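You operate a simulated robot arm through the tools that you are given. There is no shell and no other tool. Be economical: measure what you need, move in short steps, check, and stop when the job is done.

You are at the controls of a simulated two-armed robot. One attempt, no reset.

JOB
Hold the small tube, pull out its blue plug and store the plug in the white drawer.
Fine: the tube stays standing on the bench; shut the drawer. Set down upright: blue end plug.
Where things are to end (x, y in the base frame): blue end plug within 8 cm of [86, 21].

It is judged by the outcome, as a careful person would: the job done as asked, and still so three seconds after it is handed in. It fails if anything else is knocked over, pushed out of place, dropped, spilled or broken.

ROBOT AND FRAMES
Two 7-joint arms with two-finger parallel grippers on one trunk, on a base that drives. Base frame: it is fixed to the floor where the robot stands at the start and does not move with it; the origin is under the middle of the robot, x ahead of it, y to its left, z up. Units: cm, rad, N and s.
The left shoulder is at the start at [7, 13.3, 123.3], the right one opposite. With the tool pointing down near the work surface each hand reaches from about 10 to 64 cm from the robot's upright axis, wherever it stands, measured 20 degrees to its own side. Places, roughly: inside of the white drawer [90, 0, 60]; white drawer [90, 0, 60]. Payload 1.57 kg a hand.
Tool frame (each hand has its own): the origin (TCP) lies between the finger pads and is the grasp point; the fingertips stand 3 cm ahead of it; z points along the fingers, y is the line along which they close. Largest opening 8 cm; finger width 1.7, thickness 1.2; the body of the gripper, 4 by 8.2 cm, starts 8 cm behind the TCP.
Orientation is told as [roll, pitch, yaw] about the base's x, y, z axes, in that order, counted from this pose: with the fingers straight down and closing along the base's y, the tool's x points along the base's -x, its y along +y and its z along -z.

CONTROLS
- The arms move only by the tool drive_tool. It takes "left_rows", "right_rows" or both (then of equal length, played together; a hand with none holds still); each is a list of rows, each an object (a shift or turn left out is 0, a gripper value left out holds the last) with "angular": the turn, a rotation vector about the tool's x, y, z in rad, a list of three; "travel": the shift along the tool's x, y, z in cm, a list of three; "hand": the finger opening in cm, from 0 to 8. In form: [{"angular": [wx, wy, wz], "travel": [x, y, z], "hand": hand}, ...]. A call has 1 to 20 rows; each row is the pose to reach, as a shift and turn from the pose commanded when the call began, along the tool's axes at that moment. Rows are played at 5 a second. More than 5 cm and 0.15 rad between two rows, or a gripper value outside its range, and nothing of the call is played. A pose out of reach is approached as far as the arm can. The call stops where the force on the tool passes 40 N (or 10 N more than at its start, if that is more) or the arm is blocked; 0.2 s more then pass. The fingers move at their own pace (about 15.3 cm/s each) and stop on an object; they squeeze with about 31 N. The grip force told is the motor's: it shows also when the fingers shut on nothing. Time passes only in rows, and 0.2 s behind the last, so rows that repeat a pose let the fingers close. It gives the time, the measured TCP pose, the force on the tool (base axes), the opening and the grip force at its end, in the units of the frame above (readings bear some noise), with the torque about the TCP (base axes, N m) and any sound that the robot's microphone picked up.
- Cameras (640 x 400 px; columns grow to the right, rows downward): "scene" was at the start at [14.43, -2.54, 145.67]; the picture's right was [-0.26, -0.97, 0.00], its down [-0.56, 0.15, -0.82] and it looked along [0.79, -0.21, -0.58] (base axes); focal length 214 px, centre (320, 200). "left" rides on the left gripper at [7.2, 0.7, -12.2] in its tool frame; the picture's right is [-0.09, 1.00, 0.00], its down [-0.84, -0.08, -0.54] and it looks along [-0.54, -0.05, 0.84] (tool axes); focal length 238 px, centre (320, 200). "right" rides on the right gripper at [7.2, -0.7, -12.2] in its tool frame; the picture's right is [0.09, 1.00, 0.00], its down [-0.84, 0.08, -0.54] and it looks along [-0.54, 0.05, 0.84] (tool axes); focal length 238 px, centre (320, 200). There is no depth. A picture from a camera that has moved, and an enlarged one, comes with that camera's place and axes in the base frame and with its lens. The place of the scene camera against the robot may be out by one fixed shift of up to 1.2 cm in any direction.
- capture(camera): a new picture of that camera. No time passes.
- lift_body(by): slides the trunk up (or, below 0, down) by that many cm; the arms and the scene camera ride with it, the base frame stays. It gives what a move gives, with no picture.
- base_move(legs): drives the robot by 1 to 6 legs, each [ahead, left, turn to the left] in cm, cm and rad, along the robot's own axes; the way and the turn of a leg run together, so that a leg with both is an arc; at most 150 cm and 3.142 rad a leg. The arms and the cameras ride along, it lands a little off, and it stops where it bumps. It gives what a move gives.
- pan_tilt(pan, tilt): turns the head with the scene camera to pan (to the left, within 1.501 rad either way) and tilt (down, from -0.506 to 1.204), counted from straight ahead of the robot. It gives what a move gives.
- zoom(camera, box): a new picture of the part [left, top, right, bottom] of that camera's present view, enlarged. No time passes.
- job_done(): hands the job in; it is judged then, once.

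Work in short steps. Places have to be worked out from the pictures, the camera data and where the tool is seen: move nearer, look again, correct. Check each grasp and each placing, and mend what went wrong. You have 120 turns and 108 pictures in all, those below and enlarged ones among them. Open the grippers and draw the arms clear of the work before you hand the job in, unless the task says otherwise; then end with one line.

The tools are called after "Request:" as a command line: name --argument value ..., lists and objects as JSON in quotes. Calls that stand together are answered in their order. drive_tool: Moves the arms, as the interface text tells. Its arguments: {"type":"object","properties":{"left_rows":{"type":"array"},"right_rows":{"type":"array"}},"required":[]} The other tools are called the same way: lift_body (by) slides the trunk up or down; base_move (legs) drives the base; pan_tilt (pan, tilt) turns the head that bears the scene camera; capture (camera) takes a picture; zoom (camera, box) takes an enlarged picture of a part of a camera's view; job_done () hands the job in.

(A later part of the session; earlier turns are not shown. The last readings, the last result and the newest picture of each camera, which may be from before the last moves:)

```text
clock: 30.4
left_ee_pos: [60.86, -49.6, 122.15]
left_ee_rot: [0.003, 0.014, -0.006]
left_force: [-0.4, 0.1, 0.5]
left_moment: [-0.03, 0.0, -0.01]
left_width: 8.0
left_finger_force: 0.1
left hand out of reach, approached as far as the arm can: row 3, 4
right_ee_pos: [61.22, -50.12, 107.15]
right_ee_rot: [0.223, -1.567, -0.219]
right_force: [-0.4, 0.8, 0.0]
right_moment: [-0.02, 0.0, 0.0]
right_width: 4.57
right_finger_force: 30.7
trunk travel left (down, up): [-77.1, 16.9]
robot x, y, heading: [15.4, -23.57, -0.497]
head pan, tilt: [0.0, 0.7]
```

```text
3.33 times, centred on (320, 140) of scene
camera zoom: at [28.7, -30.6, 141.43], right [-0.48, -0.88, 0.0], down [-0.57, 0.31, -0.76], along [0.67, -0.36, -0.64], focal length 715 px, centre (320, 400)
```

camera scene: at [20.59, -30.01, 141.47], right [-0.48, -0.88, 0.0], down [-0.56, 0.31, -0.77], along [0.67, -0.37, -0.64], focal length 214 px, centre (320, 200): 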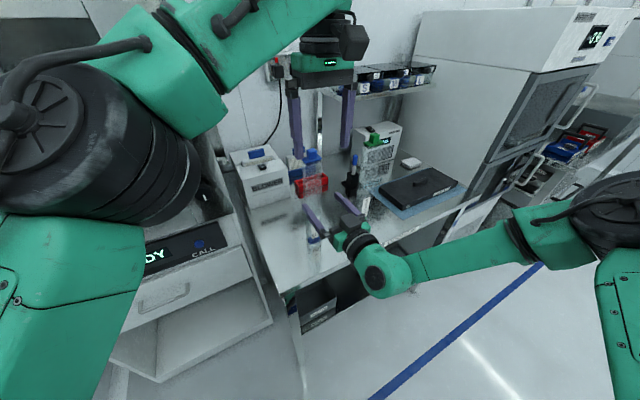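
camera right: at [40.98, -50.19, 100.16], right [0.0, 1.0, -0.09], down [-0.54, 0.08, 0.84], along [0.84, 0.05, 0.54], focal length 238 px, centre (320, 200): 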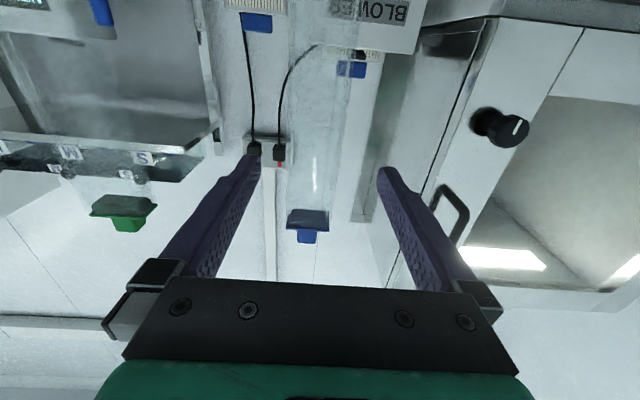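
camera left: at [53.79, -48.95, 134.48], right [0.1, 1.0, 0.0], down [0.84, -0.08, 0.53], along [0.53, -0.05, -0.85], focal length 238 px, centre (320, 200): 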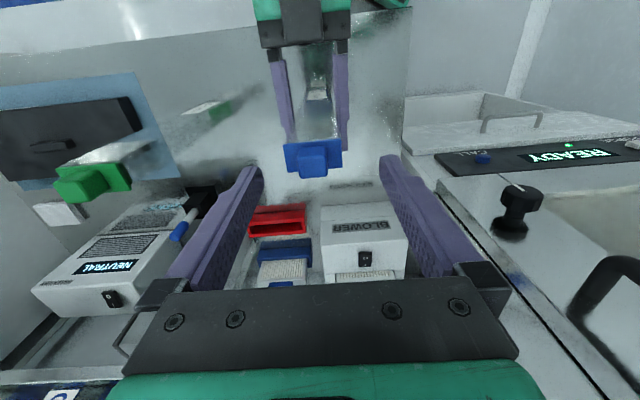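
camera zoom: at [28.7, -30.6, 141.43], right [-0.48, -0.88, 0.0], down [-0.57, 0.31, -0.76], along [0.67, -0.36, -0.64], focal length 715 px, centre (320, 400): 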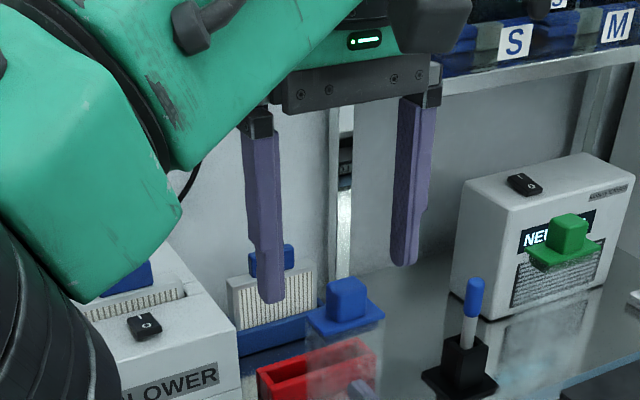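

Knob centre reads about (61.0,-50.2). I lower the left hand around the knob, tips to about z 116.

Request:
drive_tool --left_rows '[{"travel": [-0.2, -0.4, 1.5]}, {"travel": [-0.3, -0.6, 3.1]}, {"travel": [-0.3, -0.6, 3.1]}]'

Request:
zoom --camera "left" --box '[200, 80, 440, 260]'

Request:
zoom --camera "scene" --box '[260, 100, 380, 220]'

```text
clock: 31.2
left_ee_pos: [60.81, -50.22, 119.18]
left_ee_rot: [0.003, 0.015, -0.005]
left_force: [0.6, 0.7, -0.1]
left_moment: [-0.04, 0.0, -0.01]
left_width: 8.0
left_finger_force: 0.1
right_ee_pos: [60.94, -50.09, 107.18]
right_ee_rot: [1.029, -1.568, -1.025]
right_force: [-0.3, -0.3, -0.3]
right_moment: [0.04, -0.02, -0.02]
right_width: 4.57
right_finger_force: 31.0
trunk travel left (down, up): [-77.1, 16.9]
robot x, y, heading: [15.61, -23.48, -0.498]
head pan, tilt: [0.0, 0.7]
```

```text
2.22 times, centred on (320, 170) of left
camera zoom: at [53.89, -49.64, 131.55], right [0.1, 1.0, 0.0], down [0.84, -0.08, 0.53], along [0.53, -0.05, -0.85], focal length 530 px, centre (320, 267)
```

zoom: 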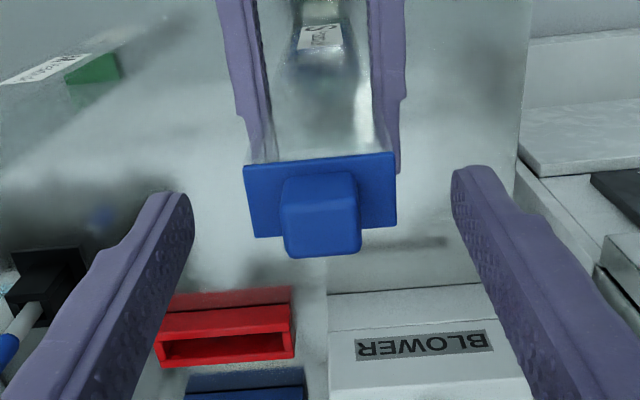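

```text
3.33 times, centred on (320, 160) of scene
camera zoom: at [28.54, -30.69, 141.44], right [-0.48, -0.88, 0.0], down [-0.57, 0.31, -0.77], along [0.67, -0.36, -0.64], focal length 715 px, centre (320, 333)
```

zoom: 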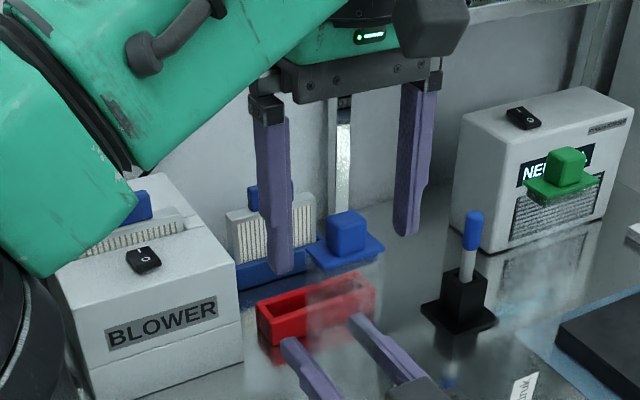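

The knob is centred between the left fingers with tips about at flange level. I close the left hand on the knob.

Request:
drive_tool --left_rows '[{"hand": 4}, {"hand": 1.5}, {"hand": 1.5}, {"hand": 1.5}]'

Request:
zoom --camera "left" --box '[200, 80, 440, 260]'

Request:
zoom --camera "scene" --box '[260, 100, 380, 220]'

```text
clock: 32.2
left_ee_pos: [61.05, -50.3, 119.28]
left_ee_rot: [0.003, 0.015, -0.005]
left_force: [0.4, 0.6, 2.1]
left_moment: [0.08, -0.03, -0.02]
left_width: 4.42
left_finger_force: 31.0
right_ee_pos: [61.16, -50.1, 107.24]
right_ee_rot: [0.432, -1.568, -0.429]
right_force: [-0.8, -0.8, -2.5]
right_moment: [0.0, -0.03, 0.01]
right_width: 4.55
right_finger_force: 30.8
trunk travel left (down, up): [-77.1, 16.9]
robot x, y, heading: [16.01, -23.66, -0.503]
head pan, tilt: [0.0, 0.7]
heard: snap
```

```text
2.22 times, centred on (320, 170) of left
camera zoom: at [53.97, -49.63, 131.53], right [0.1, 1.0, 0.0], down [0.84, -0.08, 0.53], along [0.53, -0.05, -0.85], focal length 530 px, centre (320, 267)
```

zoom: 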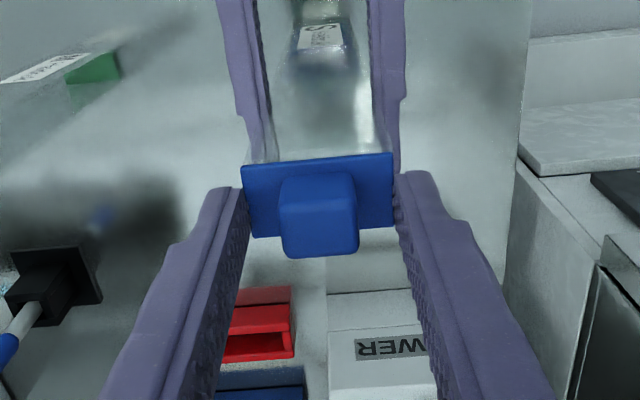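

```text
3.33 times, centred on (320, 160) of scene
camera zoom: at [28.63, -30.67, 141.43], right [-0.48, -0.88, 0.0], down [-0.57, 0.31, -0.76], along [0.67, -0.36, -0.64], focal length 715 px, centre (320, 333)
```

zoom: 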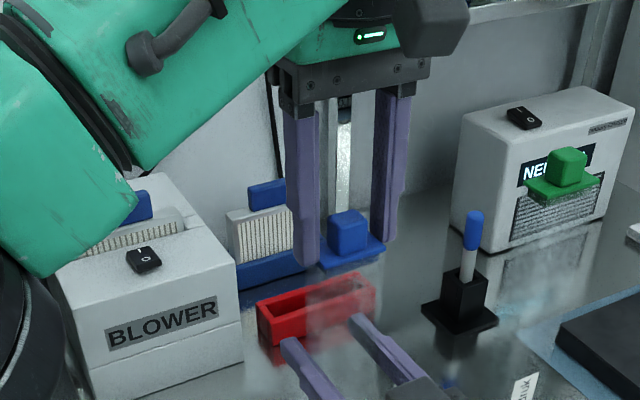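

The fingers closed at 4.42 cm, i.e. on the flange rather than the knob. I open, raise 1.4 cm and regrip on the knob.

Request:
drive_tool --left_rows '[{"hand": 5.5}, {"hand": 7}, {"hand": 7, "travel": [0, 0, -1.4]}, {"hand": 7, "travel": [0, 0, -1.4]}, {"hand": 4, "travel": [0, 0, -1.4]}, {"hand": 1, "travel": [0, 0, -1.4]}, {"hand": 1, "travel": [0, 0, -1.4]}, {"hand": 1, "travel": [0, 0, -1.4]}]'

Request:
zoom --camera "left" --box '[200, 80, 440, 260]'

Request:
zoom --camera "scene" --box '[240, 100, 400, 280]'

```text
clock: 34.0
left_ee_pos: [61.01, -50.25, 120.49]
left_ee_rot: [0.002, 0.015, -0.007]
left_force: [-0.4, -0.5, -0.3]
left_moment: [0.02, 0.02, -0.01]
left_width: 2.02
left_finger_force: 31.4
right_ee_pos: [61.2, -50.15, 107.23]
right_ee_rot: [0.542, -1.57, -0.54]
right_force: [-0.1, -0.6, -0.2]
right_moment: [0.01, -0.01, -0.03]
right_width: 4.57
right_finger_force: 30.7
trunk travel left (down, up): [-77.1, 16.9]
robot x, y, heading: [15.69, -24.23, -0.498]
head pan, tilt: [0.0, 0.7]
```

```text
2.22 times, centred on (320, 170) of left
camera zoom: at [53.97, -49.62, 132.88], right [0.1, 1.0, 0.0], down [0.84, -0.08, 0.53], along [0.53, -0.05, -0.85], focal length 530 px, centre (320, 267)
```

zoom: 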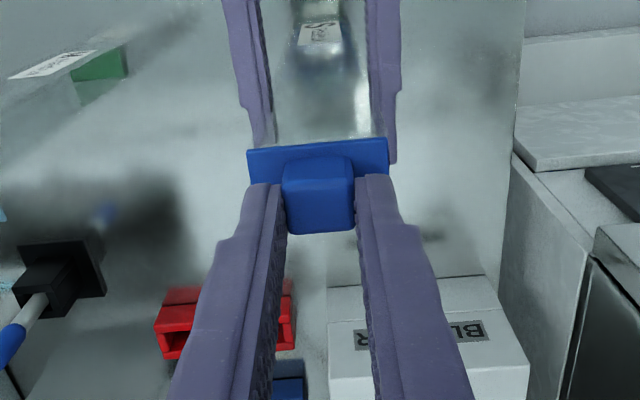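

```text
2.22 times, centred on (320, 190) of scene
camera zoom: at [28.63, -30.66, 141.43], right [-0.48, -0.88, 0.0], down [-0.57, 0.31, -0.76], along [0.67, -0.36, -0.64], focal length 477 px, centre (320, 222)
```

zoom: 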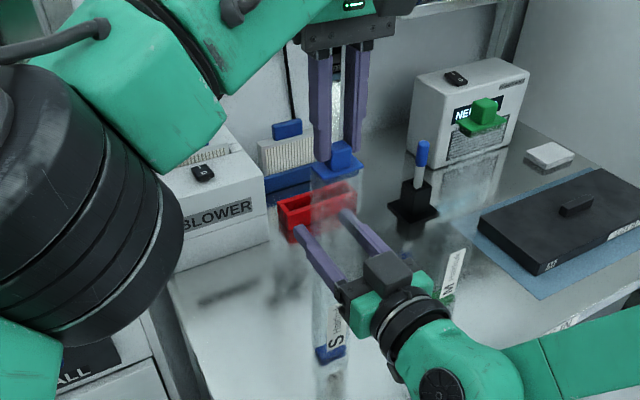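

Knob gripped at 2.02 cm. I pull up slowly while the right hand holds the tube.

Request:
drive_tool --left_rows '[{"travel": [0, 0, -0.5]}, {"travel": [0, 0, -1]}, {"travel": [0, 0, -1.5]}, {"travel": [0, 0, -2]}, {"travel": [0, 0, -2.5]}, {"travel": [0, 0, -3]}, {"travel": [0, 0, -3.5]}, {"travel": [0, 0, -4]}]'

Request:
zoom --camera "left" --box '[200, 80, 440, 260]'

Request:
zoom --camera "scene" --box '[240, 100, 400, 280]'

```text
clock: 35.8
left_ee_pos: [60.13, -49.41, 123.32]
left_ee_rot: [0.004, 0.015, -0.006]
left_force: [-1.3, 0.5, -0.7]
left_moment: [0.0, 0.0, 0.01]
left_width: 2.02
left_finger_force: 30.9
left hand out of reach, approached as far as the arm can: row 2, 3, 4, 5, 6, 7, 8
right_ee_pos: [61.08, -50.1, 107.08]
right_ee_rot: [0.691, -1.568, -0.689]
right_force: [0.5, 0.1, -0.9]
right_moment: [0.0, 0.01, 0.02]
right_width: 4.58
right_finger_force: 31.6
trunk travel left (down, up): [-77.1, 16.9]
robot x, y, heading: [15.55, -23.9, -0.494]
head pan, tilt: [0.0, 0.7]
```

```text
2.22 times, centred on (320, 170) of left
camera zoom: at [53.07, -48.77, 135.63], right [0.1, 1.0, 0.0], down [0.84, -0.08, 0.53], along [0.53, -0.05, -0.85], focal length 530 px, centre (320, 267)
```

zoom: 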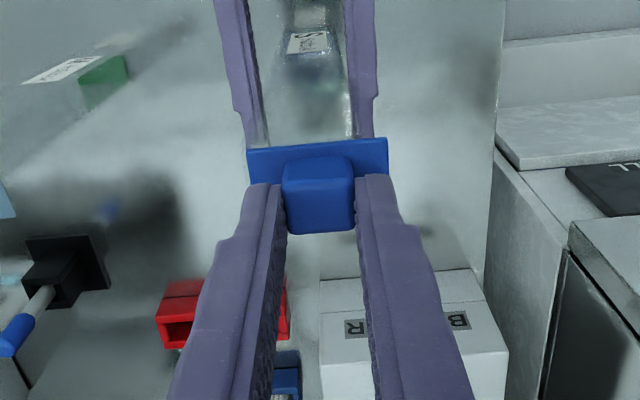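

```text
2.22 times, centred on (320, 190) of scene
camera zoom: at [28.63, -30.69, 141.43], right [-0.48, -0.88, 0.0], down [-0.57, 0.31, -0.76], along [0.67, -0.36, -0.64], focal length 477 px, centre (320, 222)
```

zoom: 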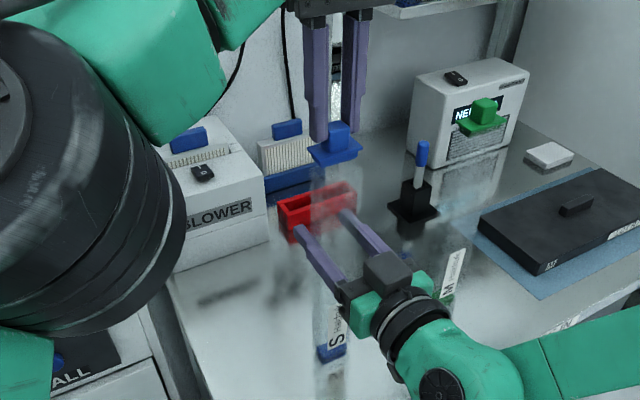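

The plug rose 2.8 cm with little force. I zoom to see whether its underside is clear of the tube mouth.

Request:
zoom --camera "scene" --box '[290, 130, 350, 190]'

Request:
zoom --camera "right" --box '[260, 60, 400, 290]'

```text
6.67 times, centred on (320, 160) of scene
camera zoom: at [28.63, -30.69, 141.43], right [-0.48, -0.88, 0.0], down [-0.57, 0.31, -0.76], along [0.67, -0.36, -0.64], focal length 1430 px, centre (320, 467)
```

zoom: 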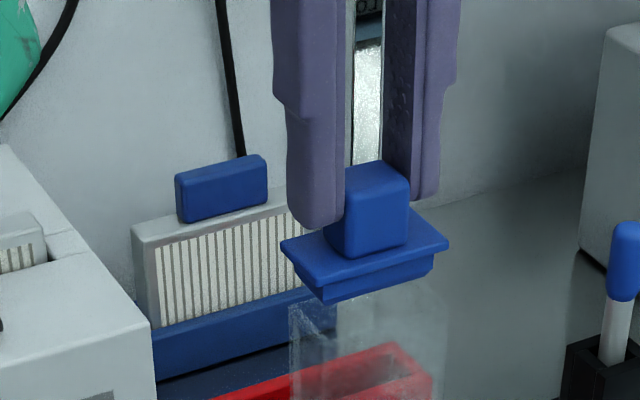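

```text
1.74 times, centred on (330, 175) of right
camera zoom: at [48.91, -50.8, 100.03], right [0.0, 1.0, -0.09], down [-0.54, 0.07, 0.84], along [0.84, 0.05, 0.54], focal length 414 px, centre (303, 244)
```

zoom: 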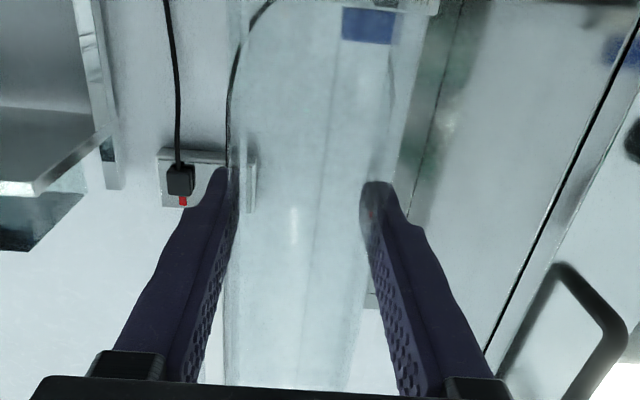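

The plug is fully out and clear above the tube. I draw the left hand back and up with the plug.

Request:
drive_tool --left_rows '[{"travel": [2, 1.2, -1]}, {"travel": [4, 2.6, -2]}, {"travel": [6, 4.4, -3]}, {"travel": [8, 7, -4]}, {"travel": [8, 9, -4]}, {"travel": [8, 9, -4]}]'

Request:
drive_tool --right_rows '[{"hand": 5.2}, {"hand": 6.4}, {"hand": 8}, {"hand": 8}]'

Request:
capture --camera "scene"

Request:
zoom --camera "right" --box '[220, 60, 420, 300]'

```text
clock: 37.2
left_ee_pos: [52.11, -40.25, 127.33]
left_ee_rot: [0.005, 0.014, -0.005]
left_force: [-0.4, 0.7, -0.9]
left_moment: [-0.01, 0.02, -0.03]
left_width: 2.02
left_finger_force: 30.9
right_ee_pos: [61.07, -50.21, 107.19]
right_ee_rot: [0.965, -1.57, -0.961]
right_force: [-0.4, -0.2, -0.3]
right_moment: [0.03, 0.0, -0.01]
right_width: 4.56
right_finger_force: 31.7
trunk travel left (down, up): [-77.1, 16.9]
robot x, y, heading: [15.65, -23.54, -0.498]
head pan, tilt: [0.0, 0.7]
```

```text
clock: 38.2
left_ee_pos: [52.1, -40.21, 127.29]
left_ee_rot: [0.003, 0.014, -0.005]
left_force: [0.2, 0.7, 0.5]
left_moment: [-0.03, -0.02, 0.03]
left_width: 2.02
left_finger_force: 31.3
right_ee_pos: [61.09, -50.01, 107.25]
right_ee_rot: [0.577, -1.57, -0.573]
right_force: [-0.4, -0.3, -0.1]
right_moment: [0.02, 0.01, 0.01]
right_width: 8.02
right_finger_force: 0.1
trunk travel left (down, up): [-77.1, 16.9]
robot x, y, heading: [15.55, -24.21, -0.495]
head pan, tilt: [0.0, 0.7]
```

```text
60 pictures are left
camera scene: at [28.61, -30.65, 141.43], right [-0.48, -0.88, 0.0], down [-0.57, 0.31, -0.76], along [0.67, -0.36, -0.64], focal length 214 px, centre (320, 200)
```

scene: 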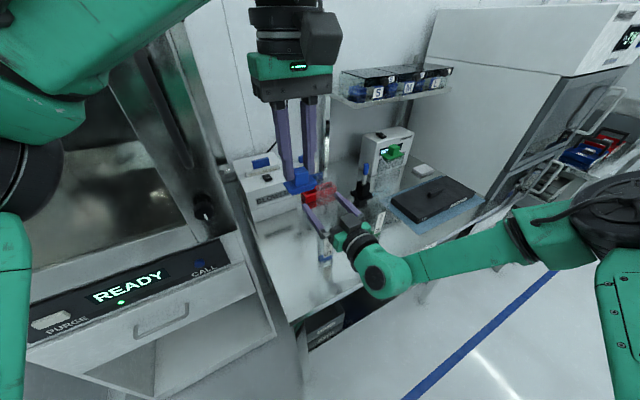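

```text
1.67 times, centred on (320, 180) of right
camera zoom: at [48.9, -50.77, 100.04], right [0.0, 1.0, -0.09], down [-0.54, 0.07, 0.84], along [0.84, 0.05, 0.54], focal length 397 px, centre (320, 233)
```

zoom: 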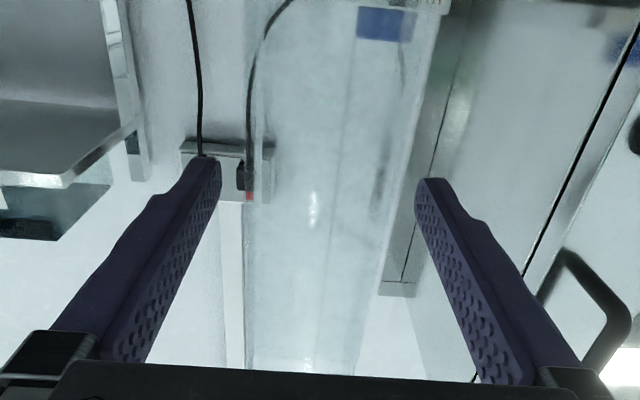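

The tube stands free. I back off along base −x, turn square again, and shift in front of the drawer to study it.

Request:
base_move --legs '[[-17, -9.3, 0], [0, 0, 0.495]]'

Request:
pan_tilt --pan 0.2 --tilt 0.75

Request:
capture --camera "scene"

```text
clock: 41.1
left_ee_pos: [36.3, -21.37, 127.3]
left_ee_rot: [0.005, 0.014, 0.486]
left_force: [-1.5, 0.8, -0.6]
left_moment: [0.04, -0.05, -0.03]
left_width: 2.02
left_finger_force: 31.4
right_ee_pos: [48.87, -25.83, 107.22]
right_ee_rot: [0.949, -1.569, -0.455]
right_force: [0.1, 0.4, 0.0]
right_moment: [0.02, 0.01, 0.0]
right_width: 8.02
right_finger_force: 0.0
trunk travel left (down, up): [-77.1, 16.9]
robot x, y, heading: [-3.58, -24.21, -0.006]
head pan, tilt: [0.0, 0.7]
```

```text
clock: 41.9
left_ee_pos: [36.29, -21.32, 127.25]
left_ee_rot: [0.002, 0.016, 0.484]
left_force: [0.1, -0.6, -0.3]
left_moment: [-0.01, 0.01, 0.0]
left_width: 2.05
left_finger_force: 30.7
right_ee_pos: [48.79, -25.76, 107.12]
right_ee_rot: [0.529, -1.569, -0.033]
right_force: [-0.5, -0.5, -0.3]
right_moment: [0.02, 0.01, 0.01]
right_width: 8.01
right_finger_force: 0.0
trunk travel left (down, up): [-77.1, 16.9]
robot x, y, heading: [-3.65, -23.98, 0.0]
head pan, tilt: [0.201, 0.75]
```

```text
58 pictures are left
camera scene: at [10.63, -22.73, 141.01], right [0.19, -0.98, 0.0], down [-0.67, -0.13, -0.73], along [0.72, 0.14, -0.68], focal length 214 px, centre (320, 200)
```

scene: 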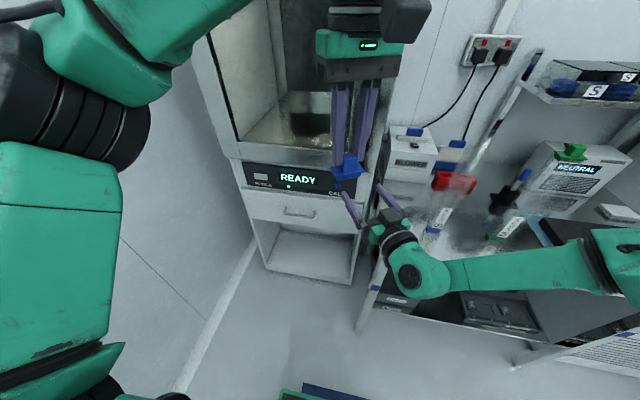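

The handle triangulates to about (75, 0, 70), drawer front z 58–78. I sidestep in front of the drawer, then look left to judge clearance to the wall.

Request:
base_move --legs '[[-6, 26, 0]]'

Request:
pan_tilt --pan 0.9 --tilt 0.7

Request:
capture --camera "scene"

```text
clock: 43.8
left_ee_pos: [30.52, 4.6, 127.33]
left_ee_rot: [0.005, 0.015, 0.486]
left_force: [-0.5, 0.0, -0.4]
left_moment: [0.01, 0.0, 0.0]
left_width: 2.05
left_finger_force: 31.0
right_ee_pos: [43.14, 0.15, 107.16]
right_ee_rot: [1.23, -1.568, -0.735]
right_force: [0.2, -0.8, -0.1]
right_moment: [-0.02, 0.02, 0.03]
right_width: 8.04
right_finger_force: 0.1
trunk travel left (down, up): [-77.1, 16.9]
robot x, y, heading: [-9.42, 1.66, -0.002]
head pan, tilt: [0.201, 0.75]
```

```text
clock: 44.9
left_ee_pos: [30.62, 4.74, 127.44]
left_ee_rot: [0.002, 0.015, 0.487]
left_force: [-0.4, 0.2, -0.2]
left_moment: [0.0, -0.03, 0.01]
left_width: 2.03
left_finger_force: 30.6
right_ee_pos: [43.17, 0.35, 107.22]
right_ee_rot: [0.776, -1.569, -0.28]
right_force: [-0.4, -0.2, -0.4]
right_moment: [0.01, -0.02, 0.0]
right_width: 8.01
right_finger_force: 0.1
trunk travel left (down, up): [-77.1, 16.9]
robot x, y, heading: [-9.06, 1.66, -0.001]
head pan, tilt: [0.901, 0.7]
```

```text
57 pictures are left
camera scene: at [2.1, 8.24, 141.43], right [0.78, -0.63, 0.0], down [-0.4, -0.5, -0.77], along [0.48, 0.6, -0.64], focal length 214 px, centre (320, 200)
```

scene: 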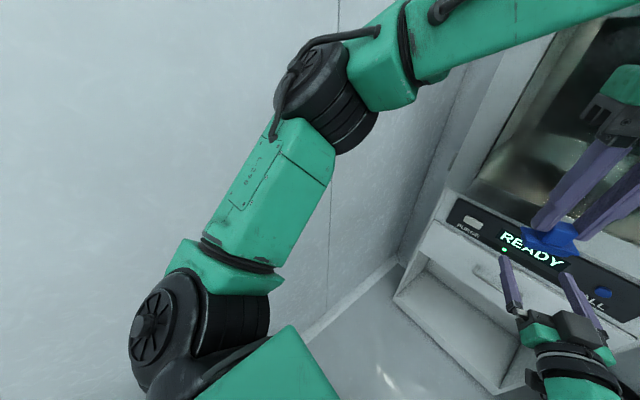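

Wall clearance looks sufficient (wall at y≈50). I straighten the right hand to point along x at its own side, then roll it 90° so its fingers will close vertically on the handle bar.

Request:
drive_tool --right_rows '[{"travel": [0, -1.7, -0.35], "angular": [0.124, 0, 0]}, {"travel": [0, -3.4, -0.7], "angular": [0.248, 0, 0]}, {"travel": [0, -5.1, -1.1], "angular": [0.372, 0, 0]}, {"travel": [0, -6.85, -1.4], "angular": [0.495, 0, 0]}, {"travel": [0, -6.85, -1.4], "angular": [0.495, 0, 0]}]'

Request:
drive_tool --right_rows '[{"angular": [0, 0, -0.143]}, {"angular": [0, 0, -0.286]}, {"angular": [0, 0, -0.428]}, {"angular": [0, 0, -0.571]}, {"angular": [0, 0, -0.714]}, {"angular": [0, 0, -0.857]}, {"angular": [0, 0, -1.0]}, {"angular": [0, 0, -1.142]}, {"angular": [0, 0, -1.285]}, {"angular": [0, 0, -1.428]}, {"angular": [0, 0, -1.571]}, {"angular": [0, 0, -1.571]}]'

Request:
lift_body --by -18

Request:
pan_tilt --pan 0.0 --tilt 0.7

Request:
capture --camera "scene"

Request:
capture --camera "right"

```text
clock: 46.0
left_ee_pos: [30.56, 4.81, 127.25]
left_ee_rot: [0.004, 0.016, 0.486]
left_force: [-1.3, 0.3, 0.3]
left_moment: [0.04, -0.02, 0.04]
left_width: 2.05
left_finger_force: 30.9
right_ee_pos: [44.96, -8.01, 108.56]
right_ee_rot: [-0.127, -1.569, 0.134]
right_force: [-0.3, -1.2, -0.1]
right_moment: [0.03, -0.02, -0.02]
right_width: 8.0
right_finger_force: 0.0
right hand out of reach, approached as far as the arm can: row 2, 3, 4, 5
trunk travel left (down, up): [-77.1, 16.9]
robot x, y, heading: [-9.32, 2.0, 0.002]
head pan, tilt: [0.901, 0.7]
```

```text
clock: 48.6
left_ee_pos: [30.51, 4.77, 127.39]
left_ee_rot: [0.003, 0.016, 0.489]
left_force: [-0.3, 0.8, -0.1]
left_moment: [0.0, -0.02, -0.01]
left_width: 2.03
left_finger_force: 30.9
right_ee_pos: [44.81, -8.02, 108.5]
right_ee_rot: [-1.568, 0.003, 1.572]
right_force: [-0.1, -0.9, -0.2]
right_moment: [0.03, -0.03, -0.01]
right_width: 8.01
right_finger_force: 0.1
trunk travel left (down, up): [-77.1, 16.9]
robot x, y, heading: [-9.39, 1.68, -0.006]
head pan, tilt: [0.901, 0.7]
```

```text
clock: 50.6
left_ee_pos: [30.52, 4.83, 109.34]
left_ee_rot: [0.004, 0.016, 0.488]
left_force: [-0.4, 1.2, -0.3]
left_moment: [0.02, 0.0, 0.0]
left_width: 2.04
left_finger_force: 30.9
right_ee_pos: [44.76, -7.89, 90.57]
right_ee_rot: [-1.569, 0.0, 1.573]
right_force: [-0.2, 0.1, 0.1]
right_moment: [-0.01, -0.05, 0.04]
right_width: 7.99
right_finger_force: 0.1
trunk travel left (down, up): [-59.1, 34.9]
robot x, y, heading: [-9.33, 2.15, -0.005]
head pan, tilt: [0.901, 0.7]
```

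```text
clock: 51.9
left_ee_pos: [30.53, 4.84, 109.34]
left_ee_rot: [0.003, 0.017, 0.488]
left_force: [-0.7, 0.4, -0.2]
left_moment: [0.01, 0.02, 0.0]
left_width: 2.01
left_finger_force: 31.2
right_ee_pos: [44.72, -8.01, 90.54]
right_ee_rot: [-1.568, -0.001, 1.573]
right_force: [0.4, -0.1, 0.0]
right_moment: [-0.01, -0.01, -0.01]
right_width: 7.99
right_finger_force: 0.1
trunk travel left (down, up): [-59.1, 34.9]
robot x, y, heading: [-8.67, 2.12, -0.003]
head pan, tilt: [0.0, 0.7]
```

```text
56 pictures are left
camera scene: at [5.27, 1.63, 123.43], right [0.0, -1.0, 0.0], down [-0.64, 0.0, -0.76], along [0.76, 0.0, -0.64], focal length 214 px, centre (320, 200)
```

scene: 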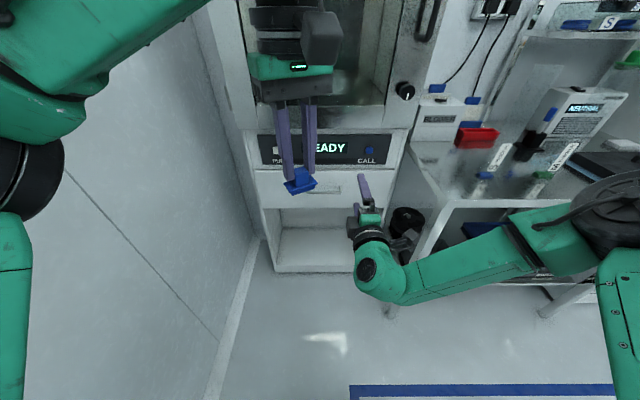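

```text
55 pictures are left
camera right: at [32.59, -15.12, 91.26], right [0.0, -0.09, -1.0], down [-0.54, 0.84, -0.08], along [0.84, 0.54, -0.05], focal length 238 px, centre (320, 200)
```

right: 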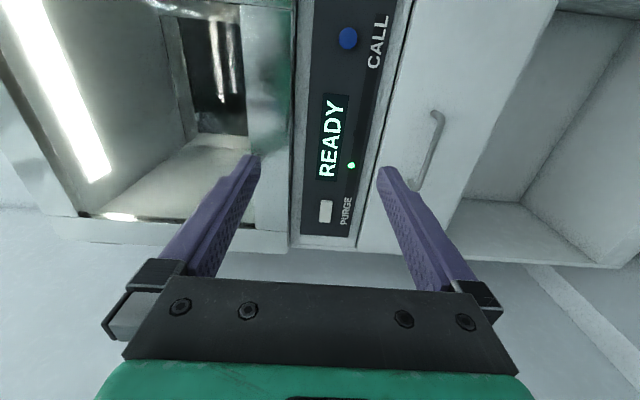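

The handle ends are confirmed at y −7.4…6.8, z≈70, x≈75. I lower the trunk 20.5 cm, step left 7.5 cm, and look again before closing in.

Request:
lift_body --by -20.5

Request:
base_move --legs '[[0, 7.6, 0], [14, 0, 0]]'

Request:
capture --camera "right"

Request:
capture --camera "scene"

```text
clock: 54.1
left_ee_pos: [30.49, 4.76, 88.77]
left_ee_rot: [0.004, 0.015, 0.486]
left_force: [0.7, -0.2, -0.1]
left_moment: [0.0, 0.01, 0.0]
left_width: 2.03
left_finger_force: 30.9
right_ee_pos: [44.69, -8.02, 70.19]
right_ee_rot: [-1.569, 0.001, 1.573]
right_force: [0.7, 0.2, -0.4]
right_moment: [-0.01, 0.02, 0.01]
right_width: 8.02
right_finger_force: 0.2
trunk travel left (down, up): [-38.6, 55.4]
robot x, y, heading: [-9.04, 2.03, -0.009]
head pan, tilt: [0.0, 0.7]
```

```text
clock: 56.0
left_ee_pos: [44.36, 12.35, 88.76]
left_ee_rot: [0.004, 0.015, 0.486]
left_force: [-0.5, -0.1, -0.8]
left_moment: [-0.04, 0.04, -0.03]
left_width: 2.02
left_finger_force: 31.3
right_ee_pos: [58.72, -0.36, 70.0]
right_ee_rot: [-1.567, 0.001, 1.573]
right_force: [-0.2, -0.5, -0.5]
right_moment: [-0.02, 0.0, 0.0]
right_width: 8.01
right_finger_force: 0.1
trunk travel left (down, up): [-38.6, 55.4]
robot x, y, heading: [4.52, 9.31, -0.007]
head pan, tilt: [0.0, 0.7]
```

```text
54 pictures are left
camera right: at [46.42, -7.6, 70.72], right [0.0, -0.09, -1.0], down [-0.54, 0.84, -0.08], along [0.84, 0.54, -0.05], focal length 238 px, centre (320, 200)
```

right: 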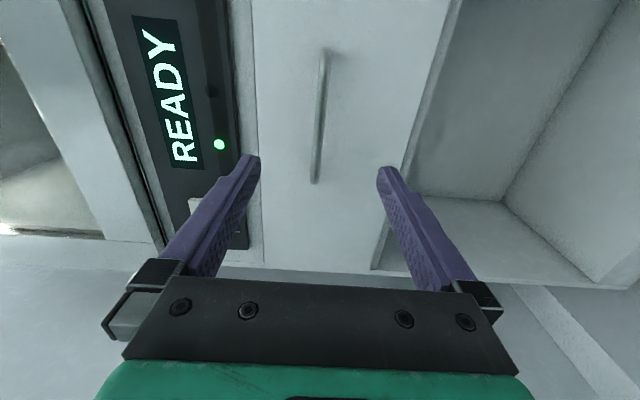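

```text
53 pictures are left
camera scene: at [19.12, 9.14, 102.92], right [0.0, -1.0, 0.0], down [-0.65, 0.0, -0.76], along [0.76, 0.0, -0.65], focal length 214 px, centre (320, 200)
```

scene: 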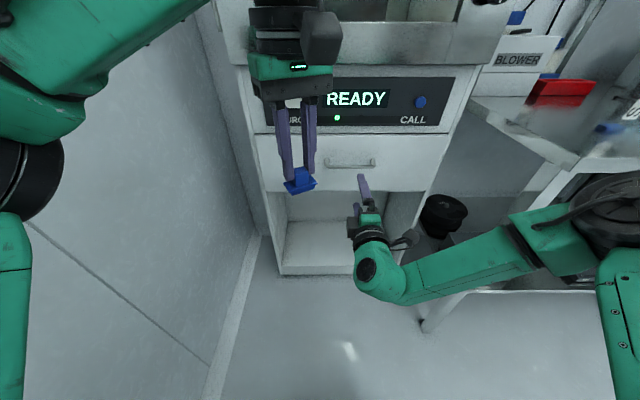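

The bar is centred between the fingers in height. I drive ahead 13 cm so the fingertips just straddle the bar.

Request:
base_move --legs '[[13, 0, 0]]'

Request:
capture --camera "right"

Request:
zoom --camera "scene" --box '[280, 120, 440, 260]'

```text
clock: 57.3
left_ee_pos: [57.05, 12.37, 88.69]
left_ee_rot: [0.003, 0.015, 0.488]
left_force: [0.3, -0.6, -1.5]
left_moment: [0.02, 0.01, -0.01]
left_width: 2.01
left_finger_force: 31.0
right_ee_pos: [71.3, -0.39, 69.94]
right_ee_rot: [-1.568, 0.0, 1.575]
right_force: [-0.1, 0.0, 1.0]
right_moment: [0.02, -0.03, 0.0]
right_width: 8.0
right_finger_force: 0.0
trunk travel left (down, up): [-38.6, 55.4]
robot x, y, heading: [17.48, 9.6, -0.006]
head pan, tilt: [0.0, 0.7]
```

```text
52 pictures are left
camera right: at [59.17, -7.56, 70.71], right [0.0, -0.09, -1.0], down [-0.55, 0.83, -0.08], along [0.84, 0.54, -0.05], focal length 238 px, centre (320, 200)
```

right: 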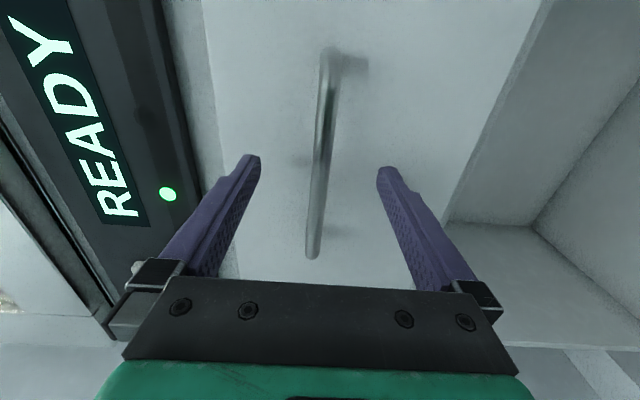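

```text
2.86 times, centred on (360, 190) of scene
camera zoom: at [31.84, 9.12, 102.92], right [0.0, -1.0, 0.0], down [-0.65, 0.0, -0.76], along [0.76, 0.0, -0.65], focal length 613 px, centre (206, 229)
```

zoom: 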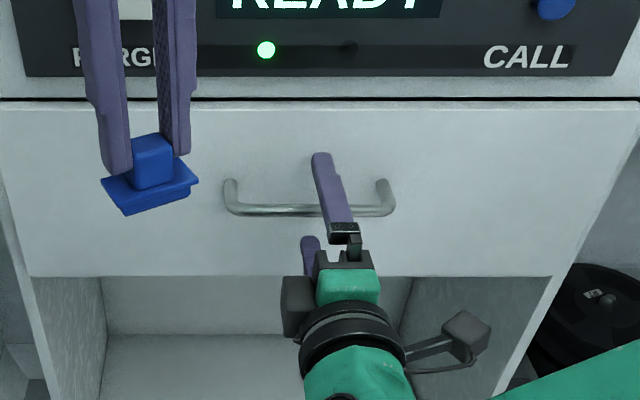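

Bar x works out at 73.3; the TCP is at 71.3. I advance 1.3 cm with the arm and close the right hand on the bar.

Request:
drive_tool --right_rows '[{"travel": [0, 0, 0.7]}, {"travel": [0, 0, 1.3]}, {"travel": [0, 0, 1.3], "hand": 5}, {"travel": [0, 0, 1.3], "hand": 2}, {"travel": [0, 0, 1.3], "hand": 0.5}, {"travel": [0, 0, 1.3], "hand": 0.5}]'

Request:
capture --camera "right"

```text
clock: 58.7
left_ee_pos: [57.07, 12.33, 88.75]
left_ee_rot: [0.004, 0.016, 0.489]
left_force: [0.3, 0.2, 0.2]
left_moment: [-0.01, -0.03, 0.01]
left_width: 2.01
left_finger_force: 30.9
right_ee_pos: [72.43, -0.5, 70.03]
right_ee_rot: [-1.561, 0.001, 1.576]
right_force: [-4.4, 2.1, -11.5]
right_moment: [0.02, 0.06, -0.21]
right_width: 1.17
right_finger_force: 29.3
trunk travel left (down, up): [-38.6, 55.4]
robot x, y, heading: [17.76, 9.65, -0.001]
head pan, tilt: [0.0, 0.7]
```

```text
50 pictures are left
camera right: at [60.36, -7.71, 70.79], right [-0.01, -0.09, -1.0], down [-0.55, 0.83, -0.07], along [0.84, 0.54, -0.06], focal length 238 px, centre (320, 200)
```

right: 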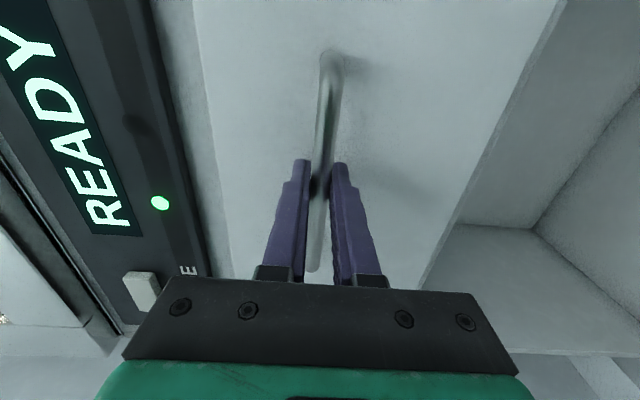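

The bar is gripped (1.17 cm). I pull by driving back 8 cm and check.

Request:
base_move --legs '[[-8, 0, 0]]'

Request:
capture --camera "scene"

```text
clock: 59.7
left_ee_pos: [49.14, 12.29, 88.63]
left_ee_rot: [0.005, 0.016, 0.491]
left_force: [-0.1, 0.4, -0.1]
left_moment: [-0.05, -0.02, 0.0]
left_width: 2.03
left_finger_force: 30.6
right_ee_pos: [64.84, -0.37, 70.01]
right_ee_rot: [-1.564, 0.0, 1.576]
right_force: [0.7, 0.3, -16.7]
right_moment: [-0.02, 0.04, -0.12]
right_width: 1.15
right_finger_force: 28.9
trunk travel left (down, up): [-38.6, 55.4]
robot x, y, heading: [9.33, 9.19, -0.001]
head pan, tilt: [0.0, 0.7]
```

```text
49 pictures are left
camera scene: at [24.08, 9.09, 102.9], right [0.0, -1.0, 0.0], down [-0.65, 0.0, -0.76], along [0.76, 0.0, -0.65], focal length 214 px, centre (320, 200)
```

scene: 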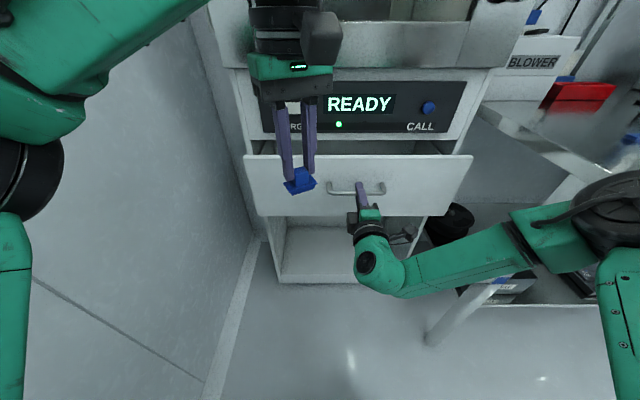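

The drawer slides open. I pull 14 cm more.

Request:
base_move --legs '[[-14, 0, 0]]'

Request:
capture --camera "scene"

```text
clock: 61.1
left_ee_pos: [35.05, 12.33, 88.82]
left_ee_rot: [0.006, 0.017, 0.488]
left_force: [-0.3, 0.2, -0.3]
left_moment: [-0.02, 0.0, -0.03]
left_width: 2.01
left_finger_force: 30.7
right_ee_pos: [50.5, -0.57, 70.0]
right_ee_rot: [-1.564, 0.0, 1.575]
right_force: [0.9, -0.5, -10.3]
right_moment: [0.01, 0.05, 0.0]
right_width: 1.15
right_finger_force: 28.6
trunk travel left (down, up): [-38.6, 55.4]
robot x, y, heading: [-4.95, 9.49, 0.003]
head pan, tilt: [0.0, 0.7]
```

```text
48 pictures are left
camera scene: at [9.78, 9.13, 102.91], right [0.0, -1.0, 0.0], down [-0.65, 0.0, -0.76], along [0.76, 0.0, -0.65], focal length 214 px, centre (320, 200)
```

scene: 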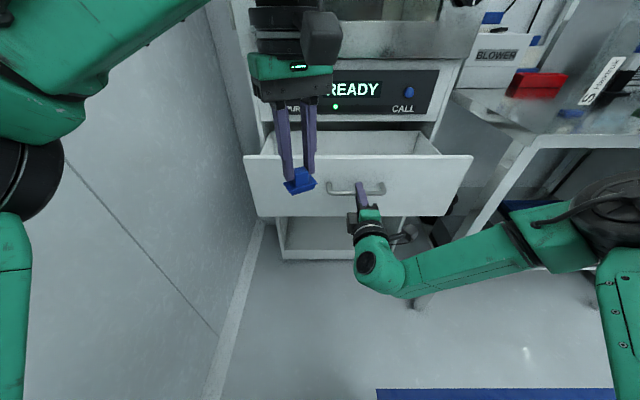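

Drawer is open about 22 cm (bar now at x≈51.4). I release the bar and draw the right hand straight back.

Request:
drive_tool --right_rows '[{"hand": 4}, {"hand": 8}, {"hand": 8}, {"hand": 8, "travel": [0, 0, -3]}, {"hand": 8, "travel": [0, 0, -6]}, {"hand": 8, "travel": [0, 0, -9]}, {"hand": 8, "travel": [0, 0, -9]}]'

Request:
lift_body --by 22

Request:
pan_tilt --pan 0.0 --tilt 0.8

Request:
capture --camera "scene"

```text
clock: 62.7
left_ee_pos: [34.98, 12.38, 88.76]
left_ee_rot: [0.002, 0.017, 0.49]
left_force: [1.2, -0.5, 0.5]
left_moment: [0.0, 0.05, 0.0]
left_width: 2.02
left_finger_force: 31.1
right_ee_pos: [41.4, -0.61, 70.19]
right_ee_rot: [-1.564, 0.0, 1.577]
right_force: [-0.3, 0.5, -0.4]
right_moment: [0.0, 0.03, -0.01]
right_width: 8.01
right_finger_force: 0.2
trunk travel left (down, up): [-38.6, 55.4]
robot x, y, heading: [-4.53, 9.59, -0.003]
head pan, tilt: [0.0, 0.7]
```

```text
clock: 65.0
left_ee_pos: [34.9, 12.36, 110.77]
left_ee_rot: [0.003, 0.013, 0.487]
left_force: [0.2, 0.4, 0.2]
left_moment: [-0.02, 0.0, -0.04]
left_width: 2.04
left_finger_force: 30.5
right_ee_pos: [41.54, -0.64, 92.25]
right_ee_rot: [-1.566, 0.001, 1.576]
right_force: [1.2, 0.7, 0.1]
right_moment: [0.0, 0.02, 0.04]
right_width: 7.97
right_finger_force: 0.0
trunk travel left (down, up): [-60.6, 33.4]
robot x, y, heading: [-5.06, 9.48, 0.001]
head pan, tilt: [0.0, 0.7]
```

```text
clock: 65.7
left_ee_pos: [34.92, 12.42, 110.84]
left_ee_rot: [0.004, 0.016, 0.49]
left_force: [0.2, 0.0, -0.3]
left_moment: [0.01, -0.01, 0.03]
left_width: 2.02
left_finger_force: 30.8
right_ee_pos: [41.55, -0.62, 92.18]
right_ee_rot: [-1.564, -0.001, 1.576]
right_force: [0.1, 0.0, -0.3]
right_moment: [-0.01, -0.02, 0.0]
right_width: 8.01
right_finger_force: 0.1
trunk travel left (down, up): [-60.6, 33.4]
robot x, y, heading: [-4.86, 9.4, -0.002]
head pan, tilt: [0.0, 0.799]
```

```text
47 pictures are left
camera scene: at [9.24, 9.15, 124.11], right [0.0, -1.0, 0.0], down [-0.72, 0.0, -0.7], along [0.7, 0.0, -0.72], focal length 214 px, centre (320, 200)
```

scene: 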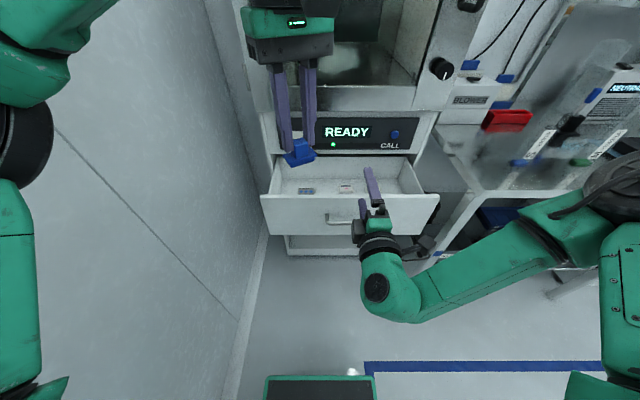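

There seem to be items inside the drawer; I zoom in.

Request:
zoom --camera "scene" --box '[255, 140, 445, 230]'

Request:
capture --camera "left"

```text
3.37 times, centred on (350, 185) of scene
camera zoom: at [9.24, 9.15, 124.11], right [0.0, -1.0, 0.0], down [-0.72, 0.0, -0.7], along [0.7, 0.0, -0.72], focal length 722 px, centre (219, 250)
```

zoom: 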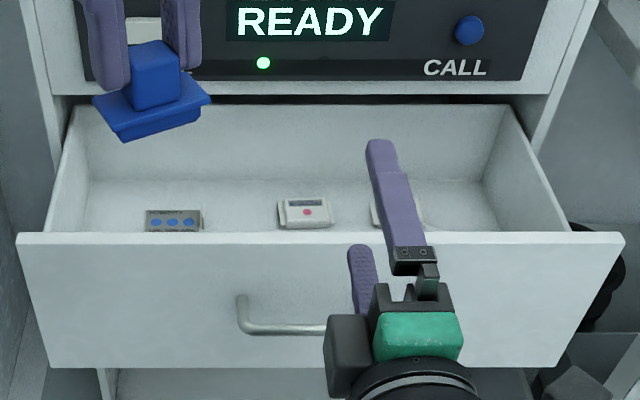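

```text
45 pictures are left
camera left: at [28.43, 9.6, 123.17], right [-0.39, 0.92, 0.0], down [0.78, 0.33, 0.53], along [0.49, 0.21, -0.85], focal length 238 px, centre (320, 200)
```

left: 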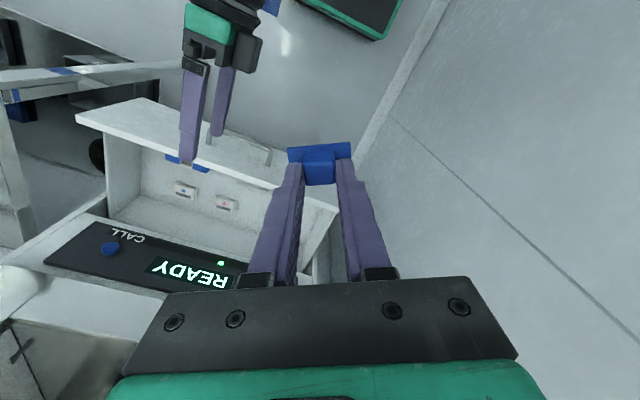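

The drawer holds a blister strip and small white boxes; I must place the plug clear of them. I drive forward with both hands above the drawer, square the left hand's yaw, and view from above.

Request:
base_move --legs '[[14, 0, 0]]'

Request:
drive_tool --left_rows '[{"angular": [0, 0, 0.122]}, {"angular": [0, 0, 0.244]}, {"angular": [0, 0, 0.366]}, {"angular": [0, 0, 0.487]}, {"angular": [0, 0, 0.487]}]'

Request:
capture --camera "left"

Request:
capture --camera "scene"

```text
clock: 67.0
left_ee_pos: [48.8, 12.44, 110.84]
left_ee_rot: [0.002, 0.013, 0.489]
left_force: [0.5, 0.5, -0.2]
left_moment: [0.01, -0.01, 0.0]
left_width: 2.03
left_finger_force: 30.8
right_ee_pos: [55.42, -0.6, 92.18]
right_ee_rot: [-1.562, 0.001, 1.577]
right_force: [-0.1, 0.4, -0.3]
right_moment: [0.0, 0.0, 0.02]
right_width: 8.0
right_finger_force: 0.0
trunk travel left (down, up): [-60.6, 33.4]
robot x, y, heading: [9.13, 9.45, 0.004]
head pan, tilt: [0.0, 0.799]
```

```text
clock: 68.2
left_ee_pos: [48.96, 12.48, 110.81]
left_ee_rot: [-0.004, 0.014, 0.001]
left_force: [0.2, -0.3, 0.4]
left_moment: [-0.01, 0.02, 0.01]
left_width: 2.0
left_finger_force: 30.8
right_ee_pos: [55.37, -0.42, 92.24]
right_ee_rot: [-1.564, 0.0, 1.577]
right_force: [-0.6, 0.5, -0.1]
right_moment: [-0.02, 0.0, 0.0]
right_width: 7.98
right_finger_force: 0.1
trunk travel left (down, up): [-60.6, 33.4]
robot x, y, heading: [8.95, 9.34, 0.002]
head pan, tilt: [0.0, 0.799]
```

```text
44 pictures are left
camera left: at [41.83, 13.06, 123.17], right [0.09, 1.0, 0.0], down [0.84, -0.07, 0.53], along [0.53, -0.05, -0.85], focal length 238 px, centre (320, 200)
```

left: 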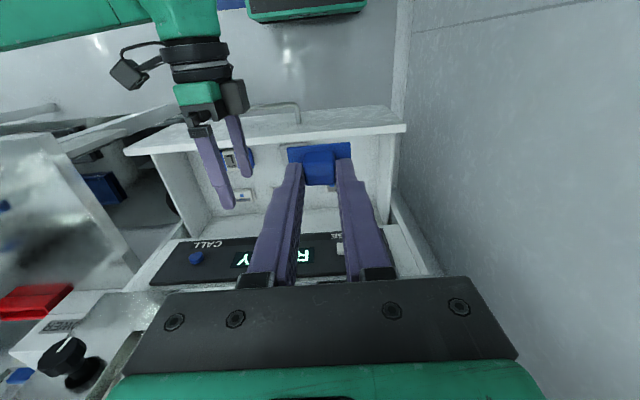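

```text
43 pictures are left
camera scene: at [23.19, 9.15, 124.11], right [0.0, -1.0, 0.0], down [-0.72, 0.0, -0.7], along [0.7, 0.0, -0.72], focal length 214 px, centre (320, 200)
```

scene: 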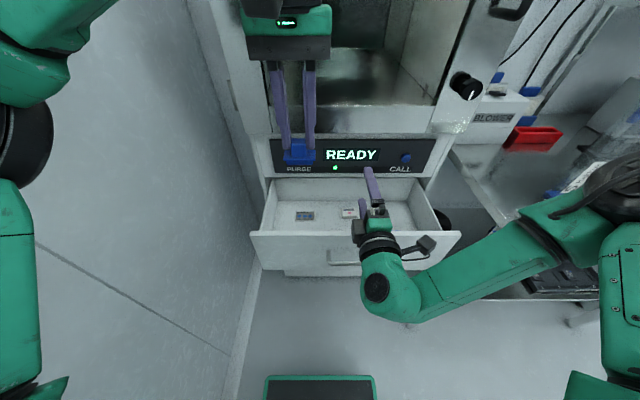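

Request:
zoom --camera "scene" --box '[245, 160, 465, 280]'

Request:
zoom --camera "left" --box '[120, 90, 440, 300]'

```text
2.91 times, centred on (355, 220) of scene
camera zoom: at [23.19, 9.15, 124.11], right [0.0, -1.0, 0.0], down [-0.72, 0.0, -0.7], along [0.7, 0.0, -0.72], focal length 624 px, centre (218, 142)
```

zoom: 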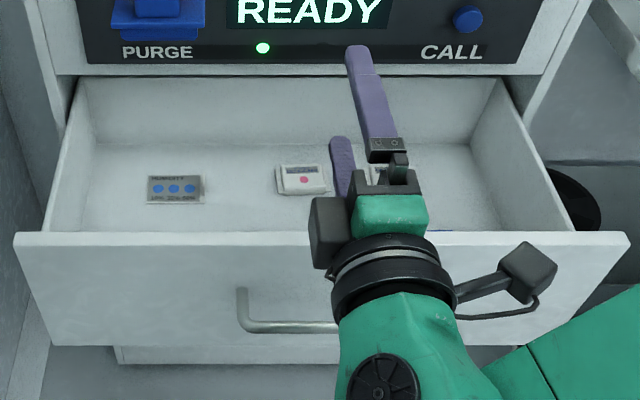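

```text
1.90 times, centred on (280, 195) of left
camera zoom: at [41.83, 13.06, 123.17], right [0.09, 1.0, 0.0], down [0.84, -0.07, 0.53], along [0.53, -0.05, -0.85], focal length 454 px, centre (396, 210)
```

zoom: 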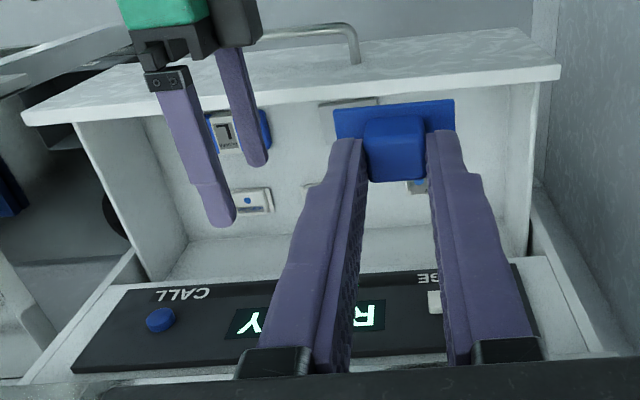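

The strip is at about (75,15) and boxes further right; the area near the front is hidden. I move the left hand forward 10 cm to look down on the target area.

Request:
drive_tool --left_rows '[{"travel": [-3.5, 0, 0]}, {"travel": [-7, 0, 0]}, {"travel": [-10, 0, 0]}, {"travel": [-10, 0, 0]}]'

Request:
capture --camera "left"

```text
clock: 69.2
left_ee_pos: [58.84, 12.5, 110.68]
left_ee_rot: [-0.004, 0.011, 0.003]
left_force: [-0.1, -0.1, 0.2]
left_moment: [-0.02, -0.01, -0.02]
left_width: 2.03
left_finger_force: 30.7
right_ee_pos: [55.41, -0.49, 92.31]
right_ee_rot: [-1.564, 0.003, 1.577]
right_force: [1.1, -0.7, -0.3]
right_moment: [0.0, 0.03, -0.02]
right_width: 8.0
right_finger_force: 0.1
trunk travel left (down, up): [-60.6, 33.4]
robot x, y, heading: [9.12, 9.18, -0.003]
head pan, tilt: [0.0, 0.799]
```

```text
40 pictures are left
camera left: at [51.66, 13.13, 123.0], right [0.09, 1.0, 0.0], down [0.84, -0.07, 0.53], along [0.53, -0.05, -0.85], focal length 238 px, centre (320, 200)
```

left: 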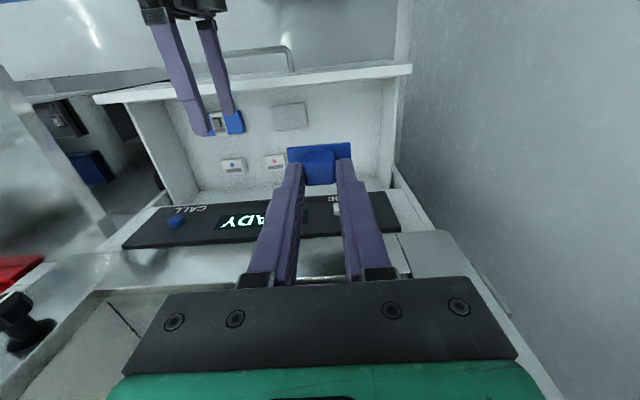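

Request:
zoom --camera "left" --box '[190, 50, 430, 210]'

```text
2.50 times, centred on (310, 130) of left
camera zoom: at [51.66, 13.13, 123.0], right [0.09, 1.0, 0.0], down [0.84, -0.07, 0.53], along [0.53, -0.05, -0.85], focal length 596 px, centre (345, 375)
```

zoom: 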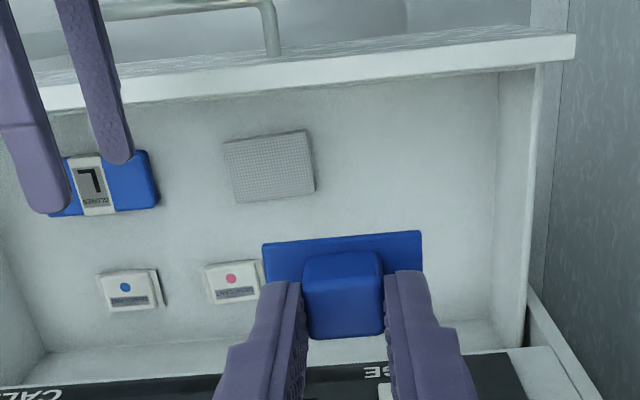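

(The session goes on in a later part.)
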